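You operate a simulated robot arm through the tools that you are given. There is no shell and no other tool. Be economical: measure what you need, move in short steps, check, and stop when the job is done.

You run a simulated robot arm. Do the job below in one go: nothing can be reset, and whatever is moved stays where it is left.

Task
Give the damp orange and blue wool bobbins three boosts on the radiator rack.
Fine: one bobbin a seat; let each boost run out and leave the bobbins be meanwhile; then each goes back to the nest of its colour.

It is judged by the outcome, as a careful person would: the job done as asked, and still so three seconds after it is handed in. It fails if anything else is knocked over, pushed out of place, dropped, spilled or broken.

Robot
A 6-joint arm with a two-finger parallel gripper, fixed in place. Base frame: the origin is at the foot of the arm, x ahead of it, y to its left, z up. Units: cm, degrees, N and s.
With the tool pointing down near the work surface it reaches from about 10 to 72 cm from the base axis. Its first joint turns from -166.0 to 166.0 degrees. Payload 3.91 kg.
The TCP is the grasp point between the finger pads, 3 cm short of the fingertips. In the tool frame z runs along the fingers and y along their closing line. The gripper opens to 11 cm. The fingers are 2 cm wide and 1 cm thick; the gripper's body (4.8 by 11.2 cm) begins 5.5 cm behind the TCP.
Orientation is that of the tool frame in the base frame, as a unit quaternion [w, x, y, z]. With the fingers straight down and closing along the base's y, the tool's x points along the base's -x, its y along +y and its z along -z.

Tools
- The arm moves only by the tool nudge_tool. Its arguments are lists of equal length, an entry for each row: "jaw": the finger opening in mm, from 0 to 110; "translation": the shift along the tool's x, y, z in mm, a list of three; "turn": the turn, a rotation vector about the tool's x, y, z in degrees, a list of three. In form: {"jaw": [jaw, ...], "translation": [[x, y, z], ...], "turn": [[wx, wy, wz], ...]}. A call has 1 to 10 rows; each row is the pose to reach, as a shift and turn from the pose commanded when the call began, along the tool's axes at that moment. Each row takes 0.2 s and may step no farther than 5 cm and 8.6 degrees from the row before; otherwise, or with a gripper value out of range, the whole call is refused. Where a pose cannot be reached the arm comes as near as it can. A force on the tool above 50 N (or 10 N above the force at the start of the call, whichever is more), or a blocked arm, ends the call early, and 0.2 s more pass. The fingers move at their own pace (about 4.5 cm/s each) and stop on an object; they squeeze with about 22 N. The grip force told is the motor's: it shows also when the fingers shut on nothing. Time passes only in rows, and 0.2 s behind the last, so rows that repeat a pose let the fingers close. It gives the time, the measured TCP pose, the force on the tool (base axes), the opening and the grip force at its end, in the units of the frame above (readings bear some noise).
- Cameras (640 x 400 px; columns grow to the right, rows downward): "scene" is fixed at [38.43, 65.49, 120.98]; the picture's right is [-0.99, -0.16, 0.00], its down [-0.03, 0.18, -0.98] and it looks along [0.16, -0.97, -0.19] (base axes); focal length 344 px, centre (320, 200). "wrist" rides on the gripper at [7.1, 2.2, -10.7] in the tool frame; the picture's right is [-0.29, 0.96, 0.00], its down [-0.76, -0.23, -0.61] and it looks along [-0.58, -0.18, 0.79] (tool axes); focal length 243 px, centre (320, 200).
- snapshot(camera): a new picture of that camera. No time passes.
- slide_trunk(by): slides the trunk up (or, below 0, down) by that many cm; the arm rides with it, the base frame stays. It gives what a move gives, with no picture.
- probe_pixels(camera, pixels): for up to 12 pixels [column, row] of the newest picture of that camera ("zoom" is the newest enlarged one), the place [x, y, z] in the base frame of the surface seen there, good to about 0.3 cm, but the place of the scene camera against the robot may be out by one fixed shift of up to 1.8 cm in any direction. No time passes.
- inspect(camera, box): a new picture of the part [left, top, right, bottom] of that camera's present view, enlarged. No time passes.
- close_job(): hands the job in; it is judged then, once.

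Work in short steps. Measure before you move; look again where a grasp or a placing could have gone wrong, and mend it. You have 80 turns and 38 pictures in all, those below and enlarged ones among them. Open the gripper and draw the arm clear of the work before you hand the job in, unless the task says otherwise; then end with one line.

The tools are called after "Request:" as name(argument=value, ...) on one line, values as JSON. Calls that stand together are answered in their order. nudge_tool: Moves the arm, as the interface text tells. Its arguments: {"type":"object","properties":{"jaw":{"type":"array","items":{"type":"number"}},"translation":{"type":"array","items":{"type":"array","items":{"type":"number"}}},"turn":{"type":"array","items":{"type":"array","items":{"type":"number"}}}},"required":["jaw","translation","turn"]} The other tools are called the same way: slide_trunk (by) slides the trunk up or down; snapshot (camera) takes a picture; probe_pixels (camera, pixels) gives the place of the surface under pixels of a picture; inspect (camera, box) takes an enlarged picture of a part of a camera's view; close_job () hands the job in.

At the start:

```text
time_s: 0.0
position: [29.49, -13.51, 128.33]
tcp_rot: [0.0, 0.0, 1.0, 0.0]
wrist_force: [0.3, 1.5, -0.1]
grip_width: 11.01
grasp_force: 0.1
trunk travel left (down, up): [-52.5, 6.5]
```

scene: 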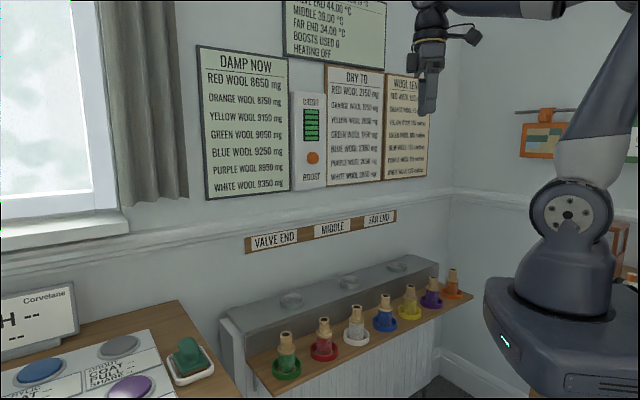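
wrist: 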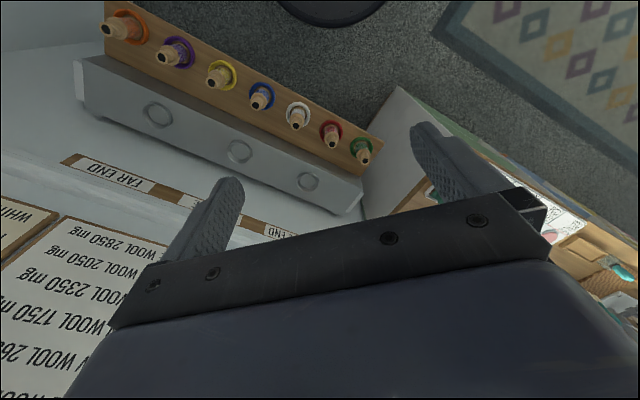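

The scene shows wall signs and a boost button at about (313,158). I'll enlarge the signs and the rack to read them.

Request:
inspect(camera="scene", box=[190, 0, 450, 200])

Request:
inspect(camera="scene", box=[210, 200, 490, 390])

Request:
inspect(camera="scene", box=[0, 270, 220, 400])

```text
2.00 times, centred on (320, 100) of scene
```

zoom: 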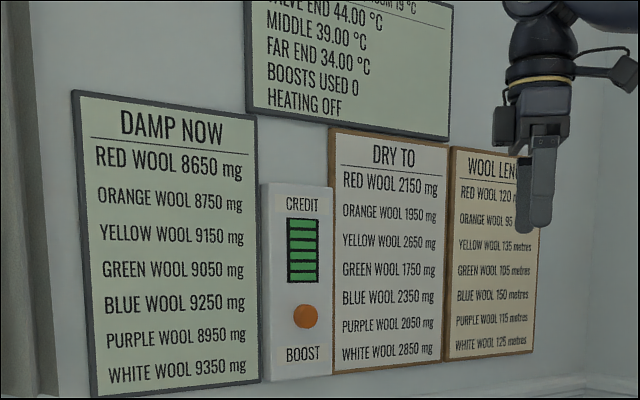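

```text
2.11 times, centred on (350, 295) of scene
```

zoom: 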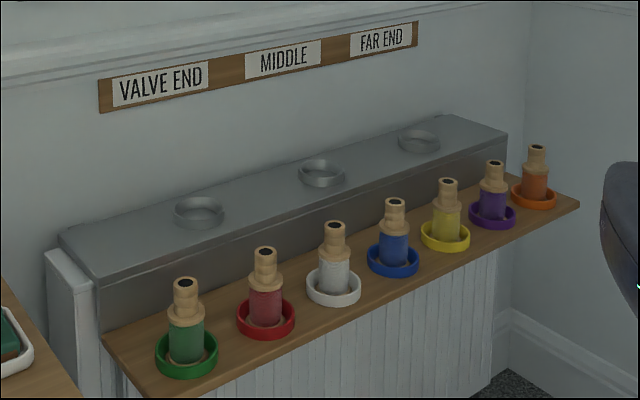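

```text
2.91 times, centred on (110, 335) of scene
```

zoom: 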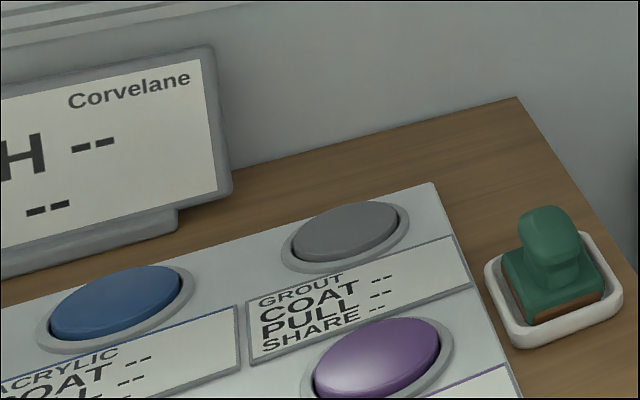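

Wrist picture shows orange bobbin at (120,28), blue at (261,96), seats at (158,115), (240,152), (309,182). Credit shows 6 bars. Probe these, plus the button in the scene picture and a common reference.

Request:
probe_pixels(camera="wrist", pixels=[[108, 32], [125, 26], [257, 104], [262, 95], [158, 115], [240, 152], [309, 182], [200, 160], [295, 125], [363, 160], [212, 82], [330, 222]])

Request:
snapshot(camera="scene")

Request:
probe_pixels(camera="scene", pixels=[[313, 158], [313, 170], [384, 299], [384, 313], [452, 272], [292, 298], [348, 281], [398, 266], [310, 100], [300, 240], [285, 336], [400, 250]])

```text
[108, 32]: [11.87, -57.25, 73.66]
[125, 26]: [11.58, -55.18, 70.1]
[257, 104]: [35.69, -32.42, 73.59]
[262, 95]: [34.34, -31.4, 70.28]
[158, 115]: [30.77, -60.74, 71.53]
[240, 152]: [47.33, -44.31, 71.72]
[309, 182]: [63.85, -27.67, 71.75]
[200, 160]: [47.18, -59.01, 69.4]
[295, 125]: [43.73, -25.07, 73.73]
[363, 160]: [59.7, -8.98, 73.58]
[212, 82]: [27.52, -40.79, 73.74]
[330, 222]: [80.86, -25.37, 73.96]
```

```text
32 pictures are left
```

scene: 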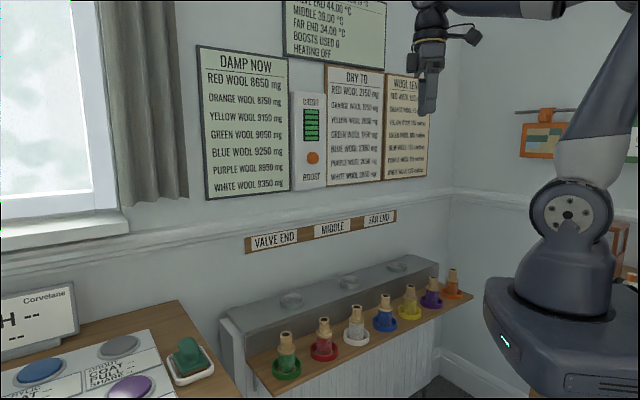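

```text
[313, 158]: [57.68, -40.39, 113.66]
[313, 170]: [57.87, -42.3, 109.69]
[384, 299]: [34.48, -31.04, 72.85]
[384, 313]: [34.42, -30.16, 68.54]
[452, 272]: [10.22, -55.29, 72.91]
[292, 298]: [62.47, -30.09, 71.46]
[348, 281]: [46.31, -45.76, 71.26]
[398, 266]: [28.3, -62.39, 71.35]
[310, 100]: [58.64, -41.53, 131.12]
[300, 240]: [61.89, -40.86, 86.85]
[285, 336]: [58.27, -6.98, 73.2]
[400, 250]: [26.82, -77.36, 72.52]
```

The rack runs diagonally (row along (1,1), wall normal (1,-1)). I'll turn 45° so the fingers close along the row with the camera facing the wall, and come down in front of blue for a closer look.

Request:
nudge_tool(jaw=[110, 110, 110, 110, 110, 110, 110], translation=[[-2, -16, 43], [-4, -33, 86], [-6, -49, 129], [-8, -66, 172], [-10, -82, 215], [-13, -99, 259], [-15, -115, 303]], turn=[[0, 0, 6.4], [0, 0, 12.8], [0, 0, 19.3], [0, 0, 25.7], [0, 0, 32.1], [0, 0, 38.6], [0, 0, 45]])

Request:
snapshot(camera="wrist")

```text
time_s: 1.6
position: [30.92, -25.07, 98.07]
tcp_rot: [0.0, 0.383, 0.924, 0.0]
wrist_force: [0.0, -0.2, 0.7]
grip_width: 10.99
grasp_force: 0.0
trunk travel left (down, up): [-52.5, 6.5]
```

```text
31 pictures are left
```

wrist: 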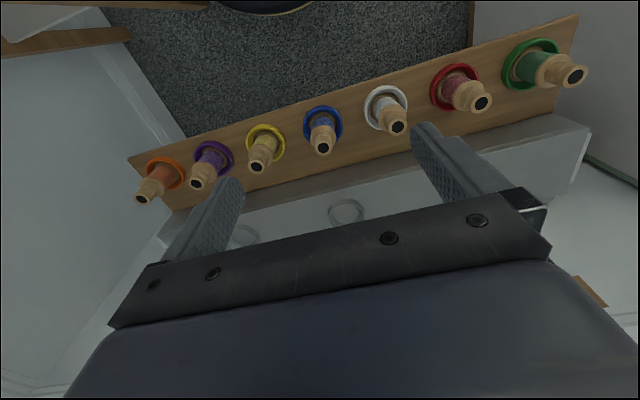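

The row is clear; blue's top hole at (323,148), nest around (323,125). Enlarge on blue and the middle seat.

Request:
inspect(camera="wrist", box=[260, 90, 420, 190])

Request:
probe_pixels(camera="wrist", pixels=[[323, 148], [314, 146], [332, 145], [322, 153], [322, 136], [322, 128], [304, 125], [342, 125], [322, 107], [340, 160], [142, 199], [345, 203]])

```text
4.00 times, centred on (340, 140) of wrist
```

zoom: 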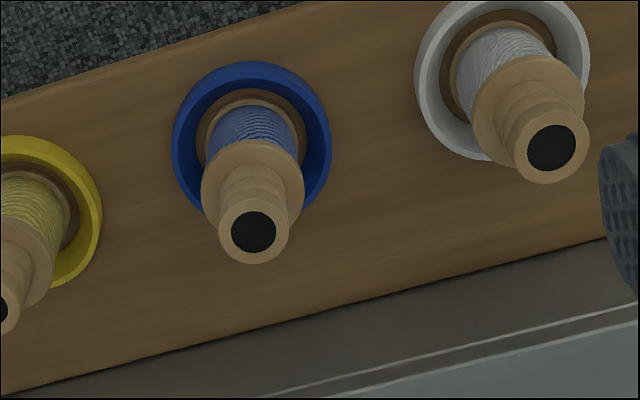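

```text
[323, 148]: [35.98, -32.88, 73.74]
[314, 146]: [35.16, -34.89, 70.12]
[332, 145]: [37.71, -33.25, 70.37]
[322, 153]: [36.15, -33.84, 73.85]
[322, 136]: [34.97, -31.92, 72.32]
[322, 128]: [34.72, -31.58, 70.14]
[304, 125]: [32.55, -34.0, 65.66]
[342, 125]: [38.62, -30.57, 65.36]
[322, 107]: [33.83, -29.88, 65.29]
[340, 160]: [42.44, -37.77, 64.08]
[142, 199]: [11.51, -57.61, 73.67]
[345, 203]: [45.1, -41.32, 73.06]
```

Blue's axis is about (35.9,-32.6), top z 73.8, flange at 70.2. Move above it with the jaw at 60 and look.

Request:
nudge_tool(jaw=[60, 60, 60, 60, 60], translation=[[-22, -5, 40], [-44, -9, 80], [-66, -14, 120], [-88, -18, 160], [-88, -18, 160]], turn=[[0, 0, 0], [0, 0, 0], [0, 0, 0], [0, 0, 0], [0, 0, 0]])

Request:
snapshot(camera="wrist")

```text
time_s: 2.8
position: [36.01, -32.56, 81.81]
tcp_rot: [0.0, 0.383, 0.924, 0.0]
wrist_force: [0.0, 0.3, -0.2]
grip_width: 6.01
grasp_force: 0.1
trunk travel left (down, up): [-52.5, 6.5]
```

```text
29 pictures are left
```

wrist: 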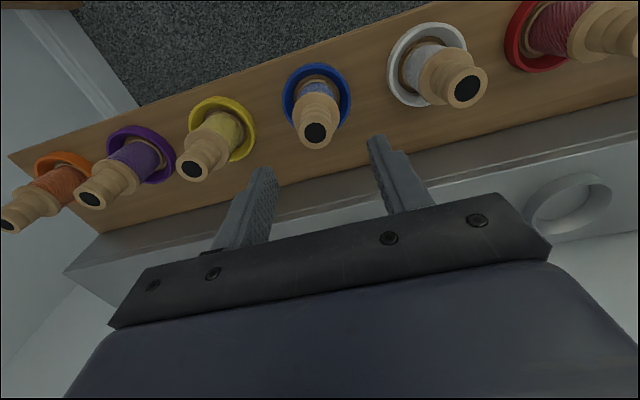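

Blue's top is at (315,132) between the fingertips. Re-probe it, the nest and the visible seat at (567,200).

Request:
probe_pixels(camera="wrist", pixels=[[305, 132], [326, 132], [315, 145], [315, 119], [285, 98], [350, 98], [316, 65], [527, 215], [610, 190], [560, 180], [575, 228], [568, 205]])

```text
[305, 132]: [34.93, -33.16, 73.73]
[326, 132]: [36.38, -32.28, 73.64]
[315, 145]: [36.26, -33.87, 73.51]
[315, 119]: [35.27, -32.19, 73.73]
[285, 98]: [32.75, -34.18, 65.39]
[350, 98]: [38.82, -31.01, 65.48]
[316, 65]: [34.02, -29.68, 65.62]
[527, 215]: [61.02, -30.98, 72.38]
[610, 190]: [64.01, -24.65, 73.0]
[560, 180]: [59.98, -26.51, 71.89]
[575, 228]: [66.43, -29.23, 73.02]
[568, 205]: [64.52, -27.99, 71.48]
```

Neck centre ≈ (35.75,-32.8). Descend to TCP z≈73.5 (tips just above the flange) and close.

Request:
nudge_tool(jaw=[60, 60, 60, 10, 10, 10, 10], translation=[[0, -4, 40], [0, -4, 83], [0, -4, 83], [0, -4, 83], [0, -4, 83], [0, -4, 83], [0, -4, 83]], turn=[[0, 0, 0], [0, 0, 0], [0, 0, 0], [0, 0, 0], [0, 0, 0], [0, 0, 0], [0, 0, 0]])

```text
time_s: 4.4
position: [35.82, -32.45, 73.58]
tcp_rot: [0.0, 0.383, 0.924, 0.0]
wrist_force: [-0.6, 0.1, -0.4]
grip_width: 2.66
grasp_force: 21.4
trunk travel left (down, up): [-52.5, 6.5]
```

Gripped at 2.66 cm wide. Lift straight up 14 cm and look.

Request:
nudge_tool(jaw=[10, 10, 10, 10], translation=[[0, 0, -20], [0, 0, -60], [0, 0, -100], [0, 0, -140]], turn=[[0, 0, 0], [0, 0, 0], [0, 0, 0], [0, 0, 0]])

Request:
snapshot(camera="wrist")

```text
time_s: 5.4
position: [35.68, -32.66, 87.66]
tcp_rot: [0.0, 0.382, 0.924, 0.0]
wrist_force: [-0.6, 0.2, -0.9]
grip_width: 2.63
grasp_force: 21.8
trunk travel left (down, up): [-52.5, 6.5]
```

```text
28 pictures are left
```

wrist: 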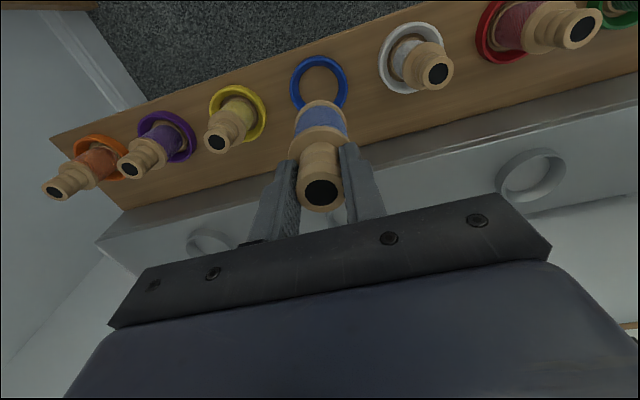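

Held upright. Measure the empty blue nest (319,83) and seat rings around (531,175) and far end (208,243).

Request:
probe_pixels(camera="wrist", pixels=[[319, 78], [292, 86], [346, 82], [315, 58], [531, 175], [498, 188], [563, 162], [525, 153], [537, 200], [192, 240], [208, 233], [600, 130]])

```text
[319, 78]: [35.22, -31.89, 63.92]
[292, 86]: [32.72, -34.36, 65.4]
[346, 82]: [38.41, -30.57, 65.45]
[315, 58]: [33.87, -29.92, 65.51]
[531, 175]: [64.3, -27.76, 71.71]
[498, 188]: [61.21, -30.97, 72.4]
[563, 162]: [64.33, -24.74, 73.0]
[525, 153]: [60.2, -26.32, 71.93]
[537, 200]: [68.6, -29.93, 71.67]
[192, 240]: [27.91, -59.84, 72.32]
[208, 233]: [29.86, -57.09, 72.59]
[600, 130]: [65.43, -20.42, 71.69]
```

Valve-end seat centre computes to ≈(62.9,-28.0), floor z 71.7; placing TCP height ≈81.4. Carry blue there at z≈89.5.

Request:
nudge_tool(jaw=[10, 10, 10, 10, 10, 10, 10, 10], translation=[[0, 0, -20], [-23, 32, -20], [-46, 65, -20], [-69, 97, -20], [-92, 130, -20], [-115, 163, -20], [-137, 195, -20], [-159, 226, -20]], turn=[[0, 0, 0], [0, 0, 0], [0, 0, 0], [0, 0, 0], [0, 0, 0], [0, 0, 0], [0, 0, 0], [0, 0, 0]])

Request:
snapshot(camera="wrist")

Request:
snapshot(camera="scene")

```text
time_s: 7.2
position: [63.05, -27.96, 89.64]
tcp_rot: [0.0, 0.383, 0.924, -0.001]
wrist_force: [0.5, 0.2, -0.9]
grip_width: 2.66
grasp_force: 21.6
trunk travel left (down, up): [-52.5, 6.5]
```

```text
27 pictures are left
```

wrist: 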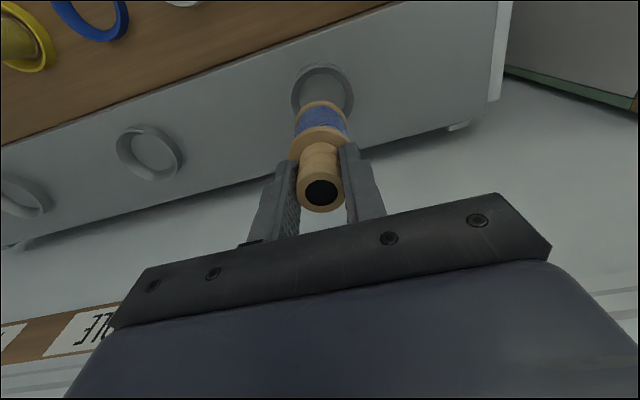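

```text
26 pictures are left
```

scene: 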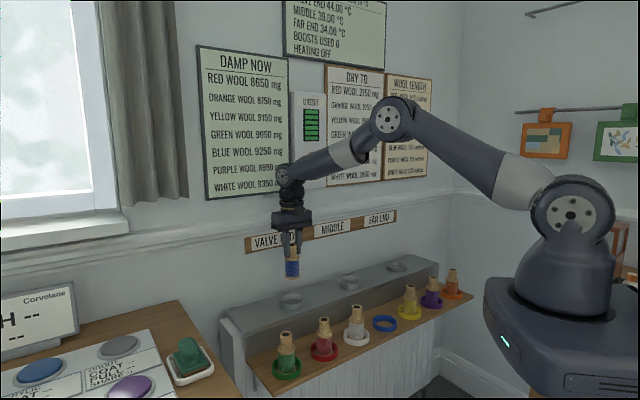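

Seat ring seen around (323,93) under the bobbin; middle ring around (150,153). Probe both rims.

Request:
probe_pixels(camera="wrist", pixels=[[293, 94], [351, 90], [315, 64], [305, 72], [118, 154], [182, 152], [142, 126], [165, 179], [150, 150], [20, 172], [20, 195]])

```text
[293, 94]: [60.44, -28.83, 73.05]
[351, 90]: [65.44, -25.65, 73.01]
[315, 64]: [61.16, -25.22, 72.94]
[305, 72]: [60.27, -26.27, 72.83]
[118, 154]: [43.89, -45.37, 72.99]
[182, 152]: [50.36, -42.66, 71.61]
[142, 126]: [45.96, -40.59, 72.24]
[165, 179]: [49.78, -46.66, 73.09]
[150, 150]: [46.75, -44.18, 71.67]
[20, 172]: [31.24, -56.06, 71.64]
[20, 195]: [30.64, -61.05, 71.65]
```

Seat centre refines to ≈(63.0,-27.7). Shift 2 mm and lower to z≈83, then look.

Request:
nudge_tool(jaw=[10, 10, 10], translation=[[2, 2, 30], [2, 2, 66], [2, 2, 66]], turn=[[0, 0, 0], [0, 0, 0], [0, 0, 0]])

Request:
inspect(camera="wrist", box=[240, 50, 400, 250])

Request:
inspect(camera="scene", box=[250, 250, 330, 320])

```text
time_s: 8.0
position: [63.03, -27.75, 83.05]
tcp_rot: [0.0, 0.383, 0.924, 0.0]
wrist_force: [0.2, 0.1, 0.3]
grip_width: 2.66
grasp_force: 22.3
trunk travel left (down, up): [-52.5, 6.5]
```

```text
2.00 times, centred on (320, 150) of wrist
```

zoom: 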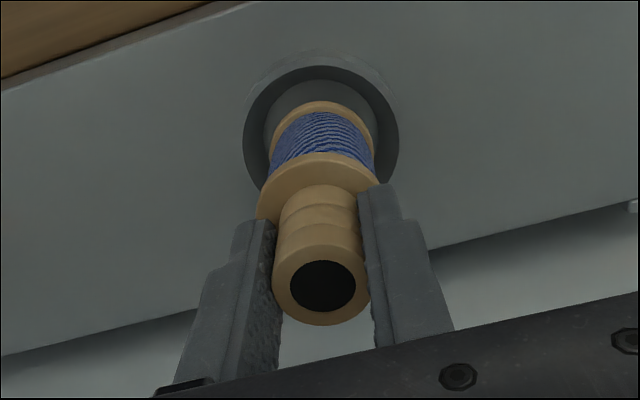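

```text
5.71 times, centred on (290, 285) of scene
```

zoom: 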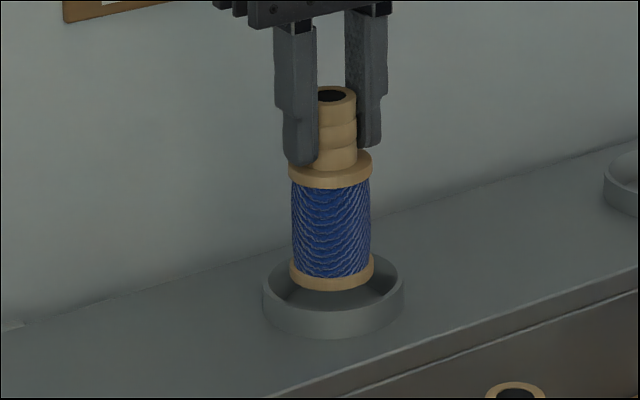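

Bobbin (332) is centred over the ring (333). Lower 15 mm more.

Request:
nudge_tool(jaw=[10, 10, 10], translation=[[0, 0, 8], [0, 0, 14], [0, 0, 16]], turn=[[0, 0, 0], [0, 0, 0], [0, 0, 0]])

```text
time_s: 8.8
position: [63.0, -27.77, 81.6]
tcp_rot: [0.0, 0.383, 0.924, 0.0]
wrist_force: [-1.1, 0.7, -1.1]
grip_width: 2.66
grasp_force: 22.0
trunk travel left (down, up): [-52.5, 6.5]
```

No contact force yet; edge down 3 mm more.

Request:
nudge_tool(jaw=[10, 10, 10], translation=[[0, 0, 1], [0, 0, 2], [0, 0, 3]], turn=[[0, 0, 0], [0, 0, 0], [0, 0, 0]])

Request:
inspect(camera="scene", box=[250, 250, 330, 320])

```text
time_s: 9.6
position: [63.11, -27.81, 81.36]
tcp_rot: [0.0, 0.382, 0.924, 0.0]
wrist_force: [0.6, -0.6, -0.7]
grip_width: 2.64
grasp_force: 22.1
trunk travel left (down, up): [-52.5, 6.5]
```

```text
5.71 times, centred on (290, 285) of scene
```

zoom: 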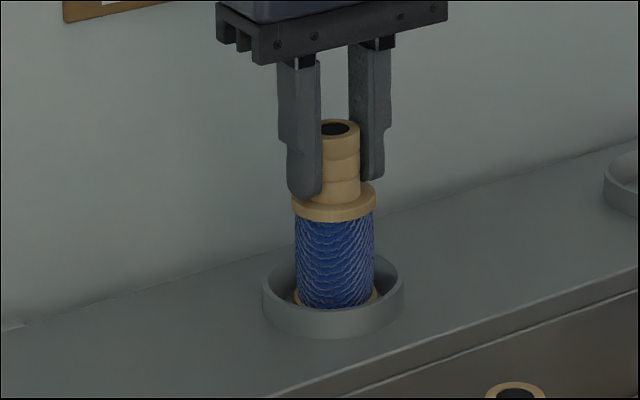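

Bobbin is inside the ring and nearly down. One or two mm more, watching the force.

Request:
nudge_tool(jaw=[10, 10, 10], translation=[[0, 0, 1], [0, 0, 2], [0, 0, 2]], turn=[[0, 0, 0], [0, 0, 0], [0, 0, 0]])

```text
time_s: 10.4
position: [63.12, -27.92, 81.22]
tcp_rot: [0.001, 0.383, 0.924, 0.0]
wrist_force: [-1.2, -0.4, 10.1]
grip_width: 2.69
grasp_force: 22.7
trunk travel left (down, up): [-52.5, 6.5]
```

10 N contact: seated. Open and retreat upward.

Request:
nudge_tool(jaw=[60, 60, 60, 60, 60, 60], translation=[[0, 0, -1], [0, 0, -1], [0, 0, -1], [0, 0, -40], [0, 0, -80], [0, 0, -120]], turn=[[0, 0, 0], [0, 0, 0], [0, 0, 0], [0, 0, 0], [0, 0, 0], [0, 0, 0]])

Request:
snapshot(camera="wrist")

```text
time_s: 11.8
position: [63.07, -27.8, 93.13]
tcp_rot: [0.0, 0.383, 0.924, -0.001]
wrist_force: [-0.6, -0.2, 0.0]
grip_width: 5.99
grasp_force: 0.0
trunk travel left (down, up): [-52.5, 6.5]
```

```text
22 pictures are left
```

wrist: 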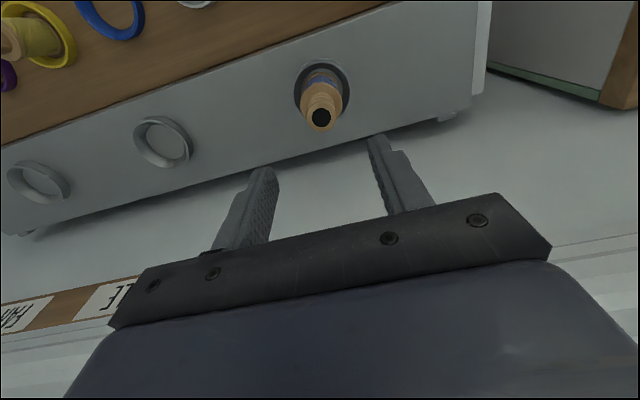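

Blue stands in the valve seat (321,100). Travel toward orange at (≈11.4,-57.4).

Request:
nudge_tool(jaw=[60, 60, 60, 60, 60, 60, 60, 60, 60, 60], translation=[[13, -46, 0], [25, -92, 0], [38, -138, 0], [50, -184, 0], [63, -230, 0], [75, -276, 0], [88, -322, 0], [100, -368, 0], [113, -414, 0], [126, -460, 0]], turn=[[0, 0, 0], [0, 0, 0], [0, 0, 0], [0, 0, 0], [0, 0, 0], [0, 0, 0], [0, 0, 0], [0, 0, 0], [0, 0, 0], [0, 0, 0]])

Request:
nudge_tool(jaw=[60, 60, 60, 60, 60], translation=[[8, -40, 0], [16, -80, 0], [31, -115, 10], [31, -115, 50], [31, -115, 80]], turn=[[0, 0, 0], [0, 0, 0], [0, 0, 0], [0, 0, 0], [0, 0, 0]])

Request:
snapshot(camera="wrist")

```text
time_s: 14.0
position: [21.5, -51.33, 92.95]
tcp_rot: [0.0, 0.382, 0.924, 0.0]
wrist_force: [-0.1, 0.4, -0.2]
grip_width: 5.99
grasp_force: 0.0
trunk travel left (down, up): [-52.5, 6.5]
```

```text
time_s: 15.2
position: [11.21, -57.33, 85.04]
tcp_rot: [0.0, 0.382, 0.924, 0.001]
wrist_force: [0.0, -0.6, 0.7]
grip_width: 5.99
grasp_force: 0.2
trunk travel left (down, up): [-52.5, 6.5]
```

```text
21 pictures are left
```

wrist: 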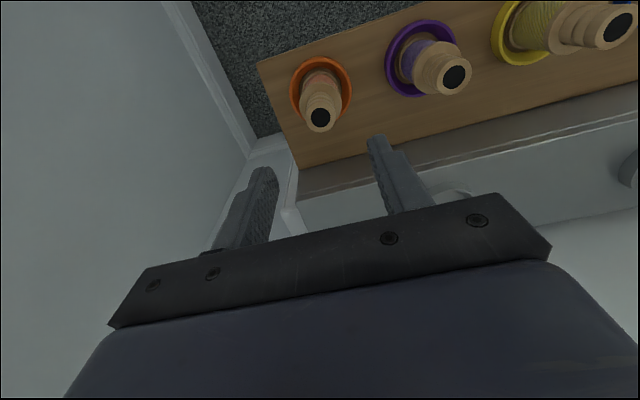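

Orange's hole at (320,117), nest around (321,90). Probe before descending.

Request:
probe_pixels(camera="wrist", pixels=[[310, 117], [330, 117], [320, 128], [320, 107], [292, 90], [351, 88], [320, 58], [448, 185], [320, 117]])

```text
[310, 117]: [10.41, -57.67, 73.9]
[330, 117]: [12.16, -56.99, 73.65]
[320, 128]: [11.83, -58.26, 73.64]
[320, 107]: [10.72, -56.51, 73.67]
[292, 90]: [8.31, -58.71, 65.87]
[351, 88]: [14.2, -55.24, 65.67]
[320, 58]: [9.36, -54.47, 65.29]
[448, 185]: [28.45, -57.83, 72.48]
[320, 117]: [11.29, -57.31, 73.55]
```

Orange centre ≈ (11.28,-57.35), already below the TCP. Descend to z 73.5 and close.

Request:
nudge_tool(jaw=[60, 60, 60, 60, 10, 10, 10, 10], translation=[[0, 0, 40], [0, 0, 80], [0, 0, 115], [0, 0, 115], [0, 0, 115], [0, 0, 115], [0, 0, 115], [0, 0, 115]], turn=[[0, 0, 0], [0, 0, 0], [0, 0, 0], [0, 0, 0], [0, 0, 0], [0, 0, 0], [0, 0, 0], [0, 0, 0]])

Request:
nudge_tool(jaw=[10, 10, 10, 10, 10], translation=[[0, 0, -20], [0, 0, -60], [0, 0, -100], [0, 0, -140], [0, 0, -160]], turn=[[0, 0, 0], [0, 0, 0], [0, 0, 0], [0, 0, 0], [0, 0, 0]])

```text
time_s: 17.0
position: [11.18, -57.18, 73.39]
tcp_rot: [0.0, 0.382, 0.924, 0.0]
wrist_force: [-1.0, -0.2, -1.0]
grip_width: 2.67
grasp_force: 22.2
trunk travel left (down, up): [-52.5, 6.5]
```

```text
time_s: 18.2
position: [11.1, -57.4, 89.55]
tcp_rot: [0.0, 0.383, 0.924, 0.0]
wrist_force: [-0.1, 0.4, 0.3]
grip_width: 2.68
grasp_force: 21.9
trunk travel left (down, up): [-52.5, 6.5]
```

Orange gripped and lifted. Carry it to above the middle seat (~(46.7,-44.3)).

Request:
nudge_tool(jaw=[10, 10, 10, 10, 10, 10, 10, 10, 10], translation=[[-18, 38, 0], [-35, 76, 0], [-53, 114, 0], [-70, 152, 0], [-88, 190, 0], [-105, 228, 0], [-123, 266, 0], [-140, 304, 0], [-158, 342, 0]], turn=[[0, 0, 0], [0, 0, 0], [0, 0, 0], [0, 0, 0], [0, 0, 0], [0, 0, 0], [0, 0, 0], [0, 0, 0], [0, 0, 0]])

Request:
snapshot(camera="wrist")

```text
time_s: 20.2
position: [46.58, -44.18, 89.62]
tcp_rot: [0.001, 0.383, 0.924, 0.0]
wrist_force: [-0.7, 0.1, -0.8]
grip_width: 2.66
grasp_force: 22.1
trunk travel left (down, up): [-52.5, 6.5]
```

```text
20 pictures are left
```

wrist: 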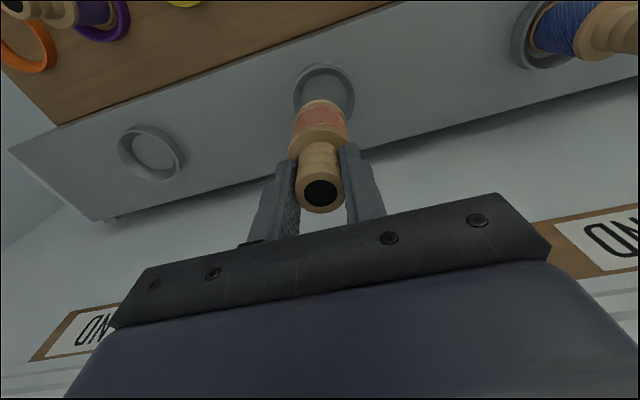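

Ring appears at (324,93), practically same as in the valve-end view, so the same small correction applies. Lower to just above contact.

Request:
nudge_tool(jaw=[10, 10, 10, 10, 10], translation=[[2, 3, 30], [2, 3, 60], [2, 3, 74], [2, 3, 81], [2, 3, 83]], turn=[[0, 0, 0], [0, 0, 0], [0, 0, 0], [0, 0, 0], [0, 0, 0]])

Request:
inspect(camera="scene", box=[310, 235, 390, 305])

```text
time_s: 21.4
position: [46.64, -43.92, 81.11]
tcp_rot: [0.0, 0.382, 0.924, 0.0]
wrist_force: [-0.8, 0.7, -0.7]
grip_width: 2.68
grasp_force: 22.1
trunk travel left (down, up): [-52.5, 6.5]
```

```text
5.71 times, centred on (350, 270) of scene
```

zoom: 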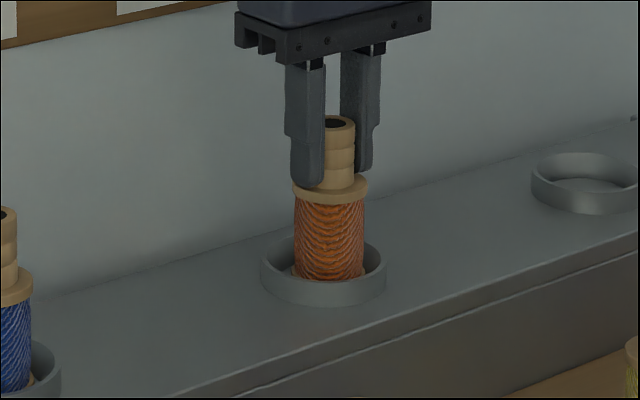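

Inside the ring. Edge down 2 mm to contact.

Request:
nudge_tool(jaw=[10, 10], translation=[[0, 0, 1], [0, 0, 2]], turn=[[0, 0, 0], [0, 0, 0]])

```text
time_s: 22.0
position: [46.58, -44.0, 81.07]
tcp_rot: [0.001, 0.383, 0.924, 0.0]
wrist_force: [0.1, -0.1, -0.4]
grip_width: 2.64
grasp_force: 22.0
trunk travel left (down, up): [-52.5, 6.5]
```

Request:
nudge_tool(jaw=[10, 10], translation=[[0, 0, 1], [0, 0, 2]], turn=[[0, 0, 0], [0, 0, 0]])

```text
time_s: 22.6
position: [46.69, -43.94, 80.88]
tcp_rot: [0.0, 0.383, 0.924, 0.0]
wrist_force: [-4.2, 1.1, 10.2]
grip_width: 2.66
grasp_force: 21.8
trunk travel left (down, up): [-52.5, 6.5]
```

Contact at 10 N. Open, rise, and back off from the wall.

Request:
nudge_tool(jaw=[60, 60, 60, 60, 60, 60, 60, 60, 60, 60], translation=[[0, 0, -1], [0, 0, -1], [0, 0, -1], [0, 0, -40], [0, 0, -80], [0, 0, -120], [35, 15, -150], [70, 30, -180], [105, 45, -210], [140, 60, -240]], turn=[[0, 0, 0], [0, 0, 0], [0, 0, 0], [0, 0, 0], [0, 0, 0], [0, 0, 0], [0, 0, 0], [0, 0, 0], [0, 0, 0], [0, 0, 0]])

Request:
nudge_tool(jaw=[0, 0, 0, 0, 0, 0, 0, 0, 0], translation=[[0, 0, 0], [0, 0, 0], [0, 0, 0], [0, 0, 0], [0, 0, 0], [0, 0, 0], [0, 0, 0], [0, 0, 0], [0, 0, 0]], turn=[[0, -8, 0], [0, -16, 0], [0, -24, 0], [0, -32, 0], [0, -40, 0], [0, -48, 0], [0, -56, 0], [0, -64, 0], [0, -70, 0]])

Request:
snapshot(camera="wrist")

Request:
snapshot(camera="scene")

```text
time_s: 24.8
position: [40.86, -29.69, 104.83]
tcp_rot: [0.0, 0.383, 0.924, 0.0]
wrist_force: [0.1, -0.4, 0.2]
grip_width: 6.03
grasp_force: 0.1
trunk travel left (down, up): [-52.5, 6.5]
```

```text
time_s: 26.8
position: [41.46, -28.83, 104.58]
tcp_rot: [0.528, 0.322, 0.754, -0.222]
wrist_force: [2.0, 1.4, 0.3]
grip_width: 0.01
grasp_force: 22.2
out of reach, approached as far as the arm can: row 6, 7, 9
trunk travel left (down, up): [-52.5, 6.5]
```

```text
18 pictures are left
```

wrist: 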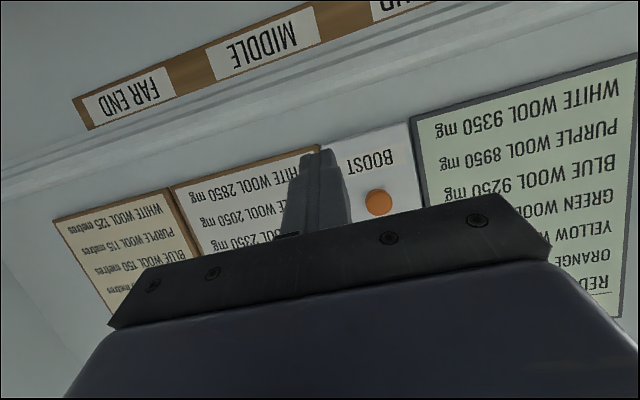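

```text
17 pictures are left
```

scene: 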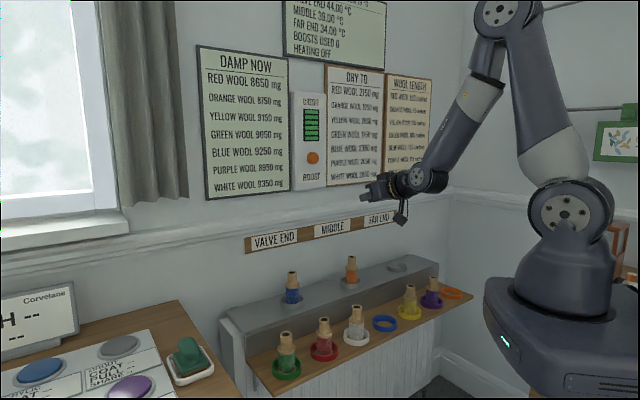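

Button visible at (378,202). Both bobbins stand in seats. Probe the button and its plate.

Request:
probe_pixels(camera="wrist", pixels=[[378, 202], [371, 198], [386, 199], [378, 193], [380, 168], [350, 180], [405, 200], [270, 45]])

```text
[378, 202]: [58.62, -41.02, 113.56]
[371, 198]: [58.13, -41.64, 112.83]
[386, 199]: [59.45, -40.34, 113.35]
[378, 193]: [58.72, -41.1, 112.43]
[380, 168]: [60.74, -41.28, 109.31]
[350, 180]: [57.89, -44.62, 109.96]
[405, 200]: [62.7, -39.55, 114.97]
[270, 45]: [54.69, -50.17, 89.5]
```

Button centre ≈ (58.6,-41.0,113.6). Rise and align in front of it, still ~8 cm short.

Request:
nudge_tool(jaw=[0, 0, 0, 0, 0], translation=[[-24, 9, 12], [-48, 18, 25], [-72, 27, 38], [-96, 36, 50], [-120, 45, 63]], turn=[[0, 0, 0], [0, 0, 0], [0, 0, 0], [0, 0, 0], [0, 0, 0]])

Request:
snapshot(camera="wrist")

```text
time_s: 28.0
position: [52.08, -32.57, 113.89]
tcp_rot: [0.53, 0.313, 0.757, -0.219]
wrist_force: [0.0, -0.2, -0.3]
grip_width: 0.02
grasp_force: 21.6
trunk travel left (down, up): [-52.5, 6.5]
```

```text
16 pictures are left
```

wrist: 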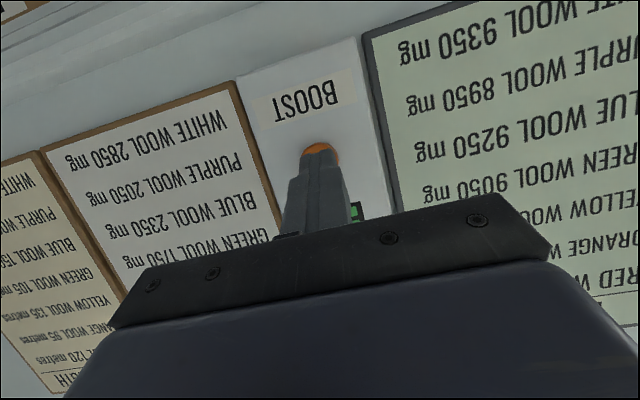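

The TCP is ~1.2 cm off along the row (u 13.7 vs 12.4). Correct that and advance 6 cm toward the button.

Request:
nudge_tool(jaw=[0, 0, 0], translation=[[0, -13, 0], [-10, -13, 28], [-20, -13, 55]], turn=[[0, 0, 0], [0, 0, 0], [0, 0, 0]])

Request:
snapshot(camera="scene")

Request:
inspect(camera="wrist", box=[240, 60, 400, 220])

```text
time_s: 28.8
position: [55.18, -37.96, 113.75]
tcp_rot: [0.53, 0.313, 0.757, -0.22]
wrist_force: [0.5, -0.8, -0.6]
grip_width: 0.01
grasp_force: 22.0
trunk travel left (down, up): [-52.5, 6.5]
```

```text
15 pictures are left
```

scene: 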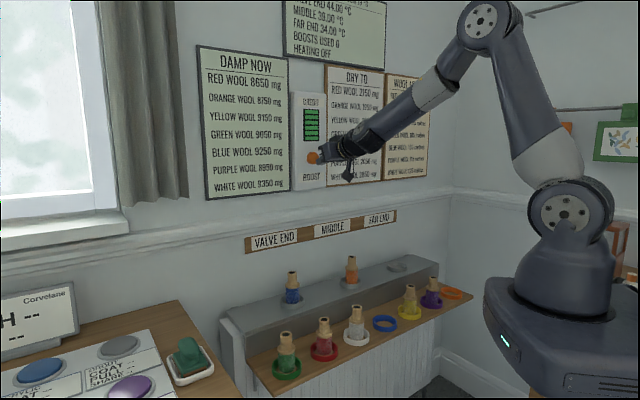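

```text
2.50 times, centred on (320, 140) of wrist
```

zoom: 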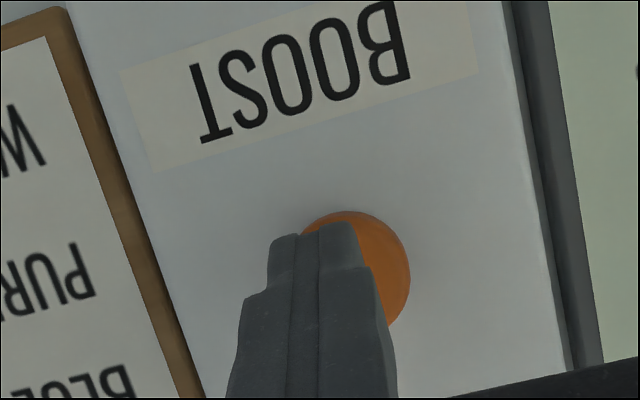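

Tip overlaps the button, slightly left; shift +3 mm and press in small steps.

Request:
nudge_tool(jaw=[0, 0, 0, 0], translation=[[0, 3, 0], [-1, 3, 3], [-2, 3, 6], [-3, 3, 9]], turn=[[0, 0, 0], [0, 0, 0], [0, 0, 0], [0, 0, 0]])

Request:
inspect(camera="scene", box=[270, 0, 430, 180])

```text
time_s: 29.8
position: [56.06, -38.24, 113.65]
tcp_rot: [0.53, 0.313, 0.757, -0.219]
wrist_force: [0.4, 0.1, -1.0]
grip_width: 0.0
grasp_force: 22.2
trunk travel left (down, up): [-52.5, 6.5]
```

```text
2.22 times, centred on (350, 90) of scene
```

zoom: 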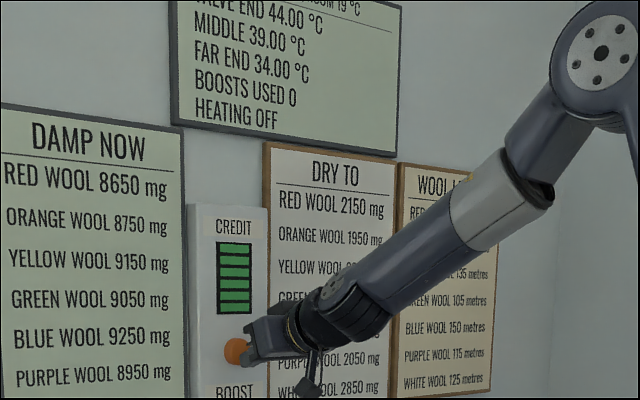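

Not touching yet (force ~0). Press forward another 10 mm in small steps.

Request:
nudge_tool(jaw=[0, 0, 0, 0], translation=[[-1, 0, 3], [-2, 0, 5], [-3, 0, 8], [-3, 0, 10]], turn=[[0, 0, 0], [0, 0, 0], [0, 0, 0], [0, 0, 0]])

```text
time_s: 30.8
position: [56.79, -38.85, 113.8]
tcp_rot: [0.53, 0.313, 0.757, -0.219]
wrist_force: [-1.6, 1.2, 0.0]
grip_width: 0.0
grasp_force: 22.7
trunk travel left (down, up): [-52.5, 6.5]
```

About 2 N of pushback — contact. Continue 4 mm.

Request:
nudge_tool(jaw=[0, 0], translation=[[-1, 0, 2], [-1, 0, 4]], turn=[[0, 0, 0], [0, 0, 0]])

Request:
inspect(camera="scene", box=[190, 0, 430, 200])

```text
time_s: 31.4
position: [56.96, -38.97, 113.84]
tcp_rot: [0.53, 0.314, 0.757, -0.22]
wrist_force: [-3.2, 1.6, -0.2]
grip_width: 0.0
grasp_force: 22.5
trunk travel left (down, up): [-52.5, 6.5]
```

```text
2.00 times, centred on (310, 100) of scene
```

zoom: 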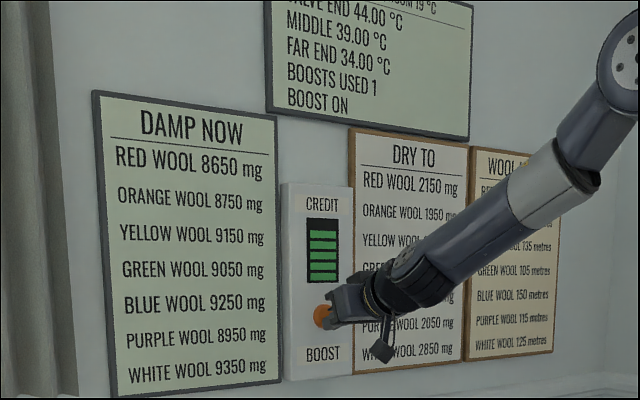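

Boost 1 is on (BOOSTS USED 1). Back off 2 cm and wait it out.

Request:
nudge_tool(jaw=[0, 0, 0, 0, 0, 0, 0, 0, 0, 0], translation=[[7, 0, -20], [7, 0, -20], [7, 0, -20], [7, 0, -20], [7, 0, -20], [7, 0, -20], [7, 0, -20], [7, 0, -20], [7, 0, -20], [7, 0, -20]], turn=[[0, 0, 0], [0, 0, 0], [0, 0, 0], [0, 0, 0], [0, 0, 0], [0, 0, 0], [0, 0, 0], [0, 0, 0], [0, 0, 0], [0, 0, 0]])

Request:
nudge_tool(jaw=[0, 0, 0, 0, 0, 0, 0, 0, 0, 0], translation=[[0, 0, 0], [0, 0, 0], [0, 0, 0], [0, 0, 0], [0, 0, 0], [0, 0, 0], [0, 0, 0], [0, 0, 0], [0, 0, 0], [0, 0, 0]], turn=[[0, 0, 0], [0, 0, 0], [0, 0, 0], [0, 0, 0], [0, 0, 0], [0, 0, 0], [0, 0, 0], [0, 0, 0], [0, 0, 0], [0, 0, 0]])

Request:
nudge_tool(jaw=[0, 0, 0, 0, 0, 0, 0, 0, 0, 0], translation=[[0, 0, 0], [0, 0, 0], [0, 0, 0], [0, 0, 0], [0, 0, 0], [0, 0, 0], [0, 0, 0], [0, 0, 0], [0, 0, 0], [0, 0, 0]], turn=[[0, 0, 0], [0, 0, 0], [0, 0, 0], [0, 0, 0], [0, 0, 0], [0, 0, 0], [0, 0, 0], [0, 0, 0], [0, 0, 0], [0, 0, 0]])

Request:
inspect(camera="scene", box=[190, 0, 430, 200])

```text
time_s: 33.6
position: [55.61, -37.58, 113.71]
tcp_rot: [0.53, 0.313, 0.757, -0.219]
wrist_force: [-0.4, -0.1, 0.7]
grip_width: 0.02
grasp_force: 22.1
trunk travel left (down, up): [-52.5, 6.5]
```

```text
time_s: 35.8
position: [55.67, -37.6, 113.75]
tcp_rot: [0.53, 0.314, 0.756, -0.22]
wrist_force: [-0.5, -0.4, 0.3]
grip_width: 0.0
grasp_force: 22.2
trunk travel left (down, up): [-52.5, 6.5]
```

```text
time_s: 38.0
position: [55.45, -37.63, 113.7]
tcp_rot: [0.53, 0.313, 0.757, -0.219]
wrist_force: [0.1, 0.9, 0.1]
grip_width: 0.01
grasp_force: 21.8
trunk travel left (down, up): [-52.5, 6.5]
```

```text
2.00 times, centred on (310, 100) of scene
```

zoom: 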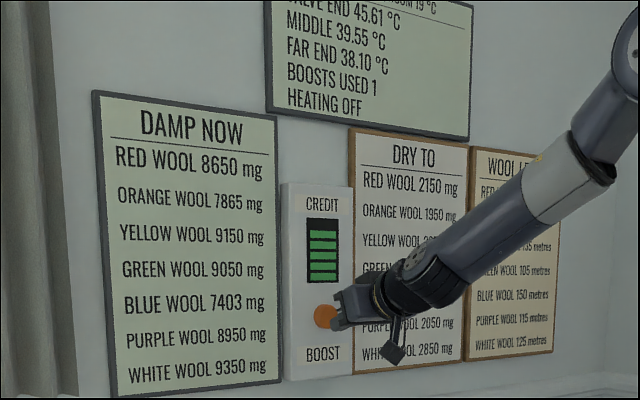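

Boost 1 has run out (HEATING OFF; both bobbins lost water). Press again: forward the same 21 mm.

Request:
nudge_tool(jaw=[0, 0, 0, 0, 0], translation=[[-3, 0, 9], [-5, 0, 15], [-6, 0, 18], [-7, 0, 20], [-7, 0, 20]], turn=[[0, 0, 0], [0, 0, 0], [0, 0, 0], [0, 0, 0], [0, 0, 0]])

Request:
inspect(camera="scene", box=[190, 0, 430, 200])

```text
time_s: 39.2
position: [56.98, -39.06, 113.56]
tcp_rot: [0.53, 0.314, 0.756, -0.221]
wrist_force: [-4.0, 2.1, -1.2]
grip_width: 0.0
grasp_force: 21.9
trunk travel left (down, up): [-52.5, 6.5]
```

```text
2.00 times, centred on (310, 100) of scene
```

zoom: 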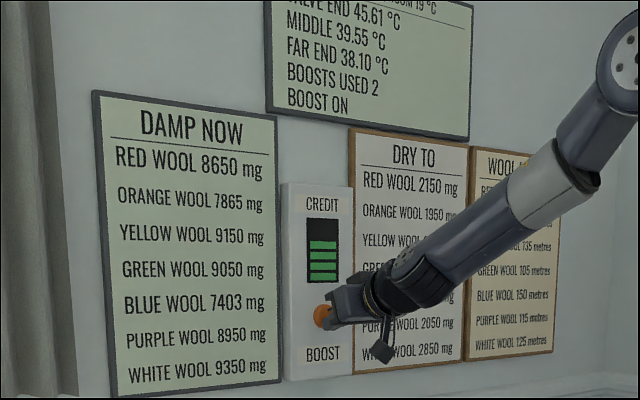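

Boost 2 is on. Back off and wait about 7 s as before.

Request:
nudge_tool(jaw=[0, 0, 0, 0, 0, 0, 0, 0, 0, 0], translation=[[7, 0, -20], [7, 0, -20], [7, 0, -20], [7, 0, -20], [7, 0, -20], [7, 0, -20], [7, 0, -20], [7, 0, -20], [7, 0, -20], [7, 0, -20]], turn=[[0, 0, 0], [0, 0, 0], [0, 0, 0], [0, 0, 0], [0, 0, 0], [0, 0, 0], [0, 0, 0], [0, 0, 0], [0, 0, 0], [0, 0, 0]])

Request:
nudge_tool(jaw=[0, 0, 0, 0, 0, 0, 0, 0, 0, 0], translation=[[0, 0, 0], [0, 0, 0], [0, 0, 0], [0, 0, 0], [0, 0, 0], [0, 0, 0], [0, 0, 0], [0, 0, 0], [0, 0, 0], [0, 0, 0]], turn=[[0, 0, 0], [0, 0, 0], [0, 0, 0], [0, 0, 0], [0, 0, 0], [0, 0, 0], [0, 0, 0], [0, 0, 0], [0, 0, 0], [0, 0, 0]])

Request:
nudge_tool(jaw=[0, 0, 0, 0, 0, 0, 0, 0, 0, 0], translation=[[0, 0, 0], [0, 0, 0], [0, 0, 0], [0, 0, 0], [0, 0, 0], [0, 0, 0], [0, 0, 0], [0, 0, 0], [0, 0, 0], [0, 0, 0]], turn=[[0, 0, 0], [0, 0, 0], [0, 0, 0], [0, 0, 0], [0, 0, 0], [0, 0, 0], [0, 0, 0], [0, 0, 0], [0, 0, 0], [0, 0, 0]])

Request:
inspect(camera="scene", box=[190, 0, 430, 200])

```text
time_s: 41.4
position: [55.7, -37.57, 113.73]
tcp_rot: [0.53, 0.313, 0.757, -0.219]
wrist_force: [-0.5, -0.2, 0.2]
grip_width: 0.0
grasp_force: 22.2
trunk travel left (down, up): [-52.5, 6.5]
```

```text
time_s: 43.6
position: [55.62, -37.6, 113.73]
tcp_rot: [0.53, 0.314, 0.757, -0.219]
wrist_force: [0.2, -0.5, -0.1]
grip_width: 0.0
grasp_force: 22.0
trunk travel left (down, up): [-52.5, 6.5]
```

```text
time_s: 45.8
position: [55.58, -37.62, 113.66]
tcp_rot: [0.53, 0.313, 0.757, -0.219]
wrist_force: [0.0, 0.1, 0.9]
grip_width: 0.0
grasp_force: 22.0
trunk travel left (down, up): [-52.5, 6.5]
```

```text
2.00 times, centred on (310, 100) of scene
```

zoom: 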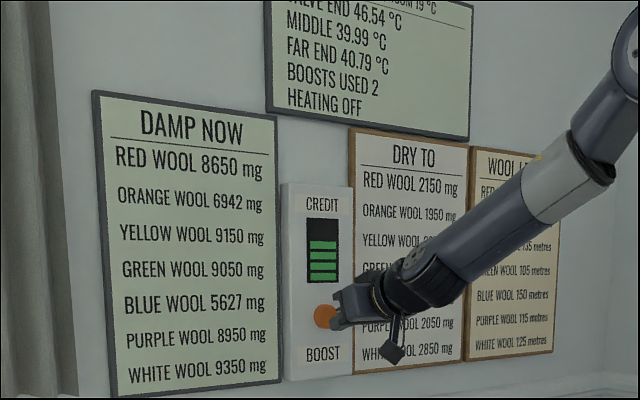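

Boost 2 has run out. Press for the third.

Request:
nudge_tool(jaw=[0, 0, 0, 0, 0], translation=[[-3, 0, 9], [-5, 0, 15], [-6, 0, 18], [-7, 0, 20], [-7, 0, 20]], turn=[[0, 0, 0], [0, 0, 0], [0, 0, 0], [0, 0, 0], [0, 0, 0]])

Request:
nudge_tool(jaw=[0, 0, 0, 0, 0, 0, 0, 0, 0, 0], translation=[[7, 0, -20], [7, 0, -20], [7, 0, -20], [7, 0, -20], [7, 0, -20], [7, 0, -20], [7, 0, -20], [7, 0, -20], [7, 0, -20], [7, 0, -20]], turn=[[0, 0, 0], [0, 0, 0], [0, 0, 0], [0, 0, 0], [0, 0, 0], [0, 0, 0], [0, 0, 0], [0, 0, 0], [0, 0, 0], [0, 0, 0]])

Request:
nudge_tool(jaw=[0, 0, 0, 0, 0, 0, 0, 0, 0, 0], translation=[[0, 0, 0], [0, 0, 0], [0, 0, 0], [0, 0, 0], [0, 0, 0], [0, 0, 0], [0, 0, 0], [0, 0, 0], [0, 0, 0], [0, 0, 0]], turn=[[0, 0, 0], [0, 0, 0], [0, 0, 0], [0, 0, 0], [0, 0, 0], [0, 0, 0], [0, 0, 0], [0, 0, 0], [0, 0, 0], [0, 0, 0]])

Request:
nudge_tool(jaw=[0, 0, 0, 0, 0, 0, 0, 0, 0, 0], translation=[[0, 0, 0], [0, 0, 0], [0, 0, 0], [0, 0, 0], [0, 0, 0], [0, 0, 0], [0, 0, 0], [0, 0, 0], [0, 0, 0], [0, 0, 0]], turn=[[0, 0, 0], [0, 0, 0], [0, 0, 0], [0, 0, 0], [0, 0, 0], [0, 0, 0], [0, 0, 0], [0, 0, 0], [0, 0, 0], [0, 0, 0]])

Request:
inspect(camera="scene", box=[190, 0, 430, 200])

```text
time_s: 47.0
position: [56.95, -39.16, 113.69]
tcp_rot: [0.53, 0.314, 0.756, -0.22]
wrist_force: [-1.8, 2.9, 1.7]
grip_width: 0.03
grasp_force: 22.5
trunk travel left (down, up): [-52.5, 6.5]
```

```text
time_s: 49.2
position: [55.54, -37.44, 113.63]
tcp_rot: [0.53, 0.314, 0.757, -0.22]
wrist_force: [-0.7, -0.7, -0.1]
grip_width: 0.0
grasp_force: 22.0
trunk travel left (down, up): [-52.5, 6.5]
```

```text
time_s: 51.4
position: [55.47, -37.45, 113.55]
tcp_rot: [0.53, 0.313, 0.757, -0.219]
wrist_force: [-0.2, -0.1, 0.4]
grip_width: 0.01
grasp_force: 22.0
trunk travel left (down, up): [-52.5, 6.5]
```

```text
time_s: 53.6
position: [55.48, -37.53, 113.66]
tcp_rot: [0.53, 0.313, 0.757, -0.219]
wrist_force: [0.1, 0.1, -0.3]
grip_width: 0.0
grasp_force: 22.4
trunk travel left (down, up): [-52.5, 6.5]
```

```text
2.00 times, centred on (310, 100) of scene
```

zoom: 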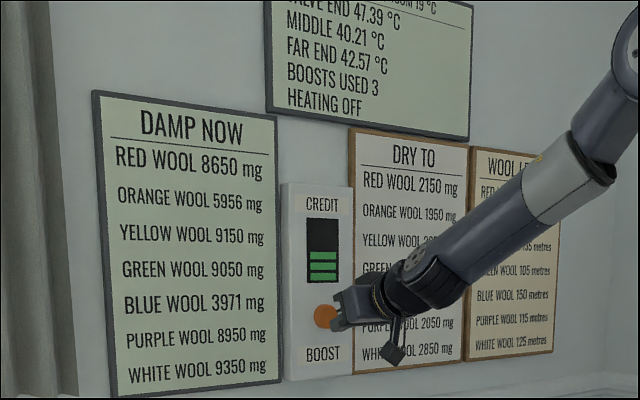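

All three boosts done, heating off. Back away from the wall, turn the tool down again with the jaw open to 60.

Request:
nudge_tool(jaw=[0, 0, 0, 0], translation=[[12, 0, -33], [24, 0, -66], [36, 0, -99], [48, 0, -132]], turn=[[0, 0, 0], [0, 0, 0], [0, 0, 0], [0, 0, 0]])

Request:
nudge_tool(jaw=[60, 60, 60, 60, 60, 60, 60, 60, 60], translation=[[0, 0, 0], [0, 0, 0], [0, 0, 0], [0, 0, 0], [0, 0, 0], [0, 0, 0], [0, 0, 0], [0, 0, 0], [0, 0, 0]], turn=[[0, 8, 0], [0, 16, 0], [0, 24, 0], [0, 32, 0], [0, 40, 0], [0, 48, 0], [0, 56, 0], [0, 64, 0], [0, 70, 0]])

```text
time_s: 54.6
position: [45.62, -27.64, 113.54]
tcp_rot: [0.53, 0.313, 0.757, -0.22]
wrist_force: [0.3, 0.4, 0.6]
grip_width: 0.0
grasp_force: 22.5
trunk travel left (down, up): [-52.5, 6.5]
```

```text
time_s: 56.6
position: [45.61, -27.71, 113.69]
tcp_rot: [-0.001, 0.383, 0.924, 0.001]
wrist_force: [0.2, 0.4, 0.0]
grip_width: 6.01
grasp_force: 0.1
out of reach, approached as far as the arm can: row 2, 3
trunk travel left (down, up): [-52.5, 6.5]
```

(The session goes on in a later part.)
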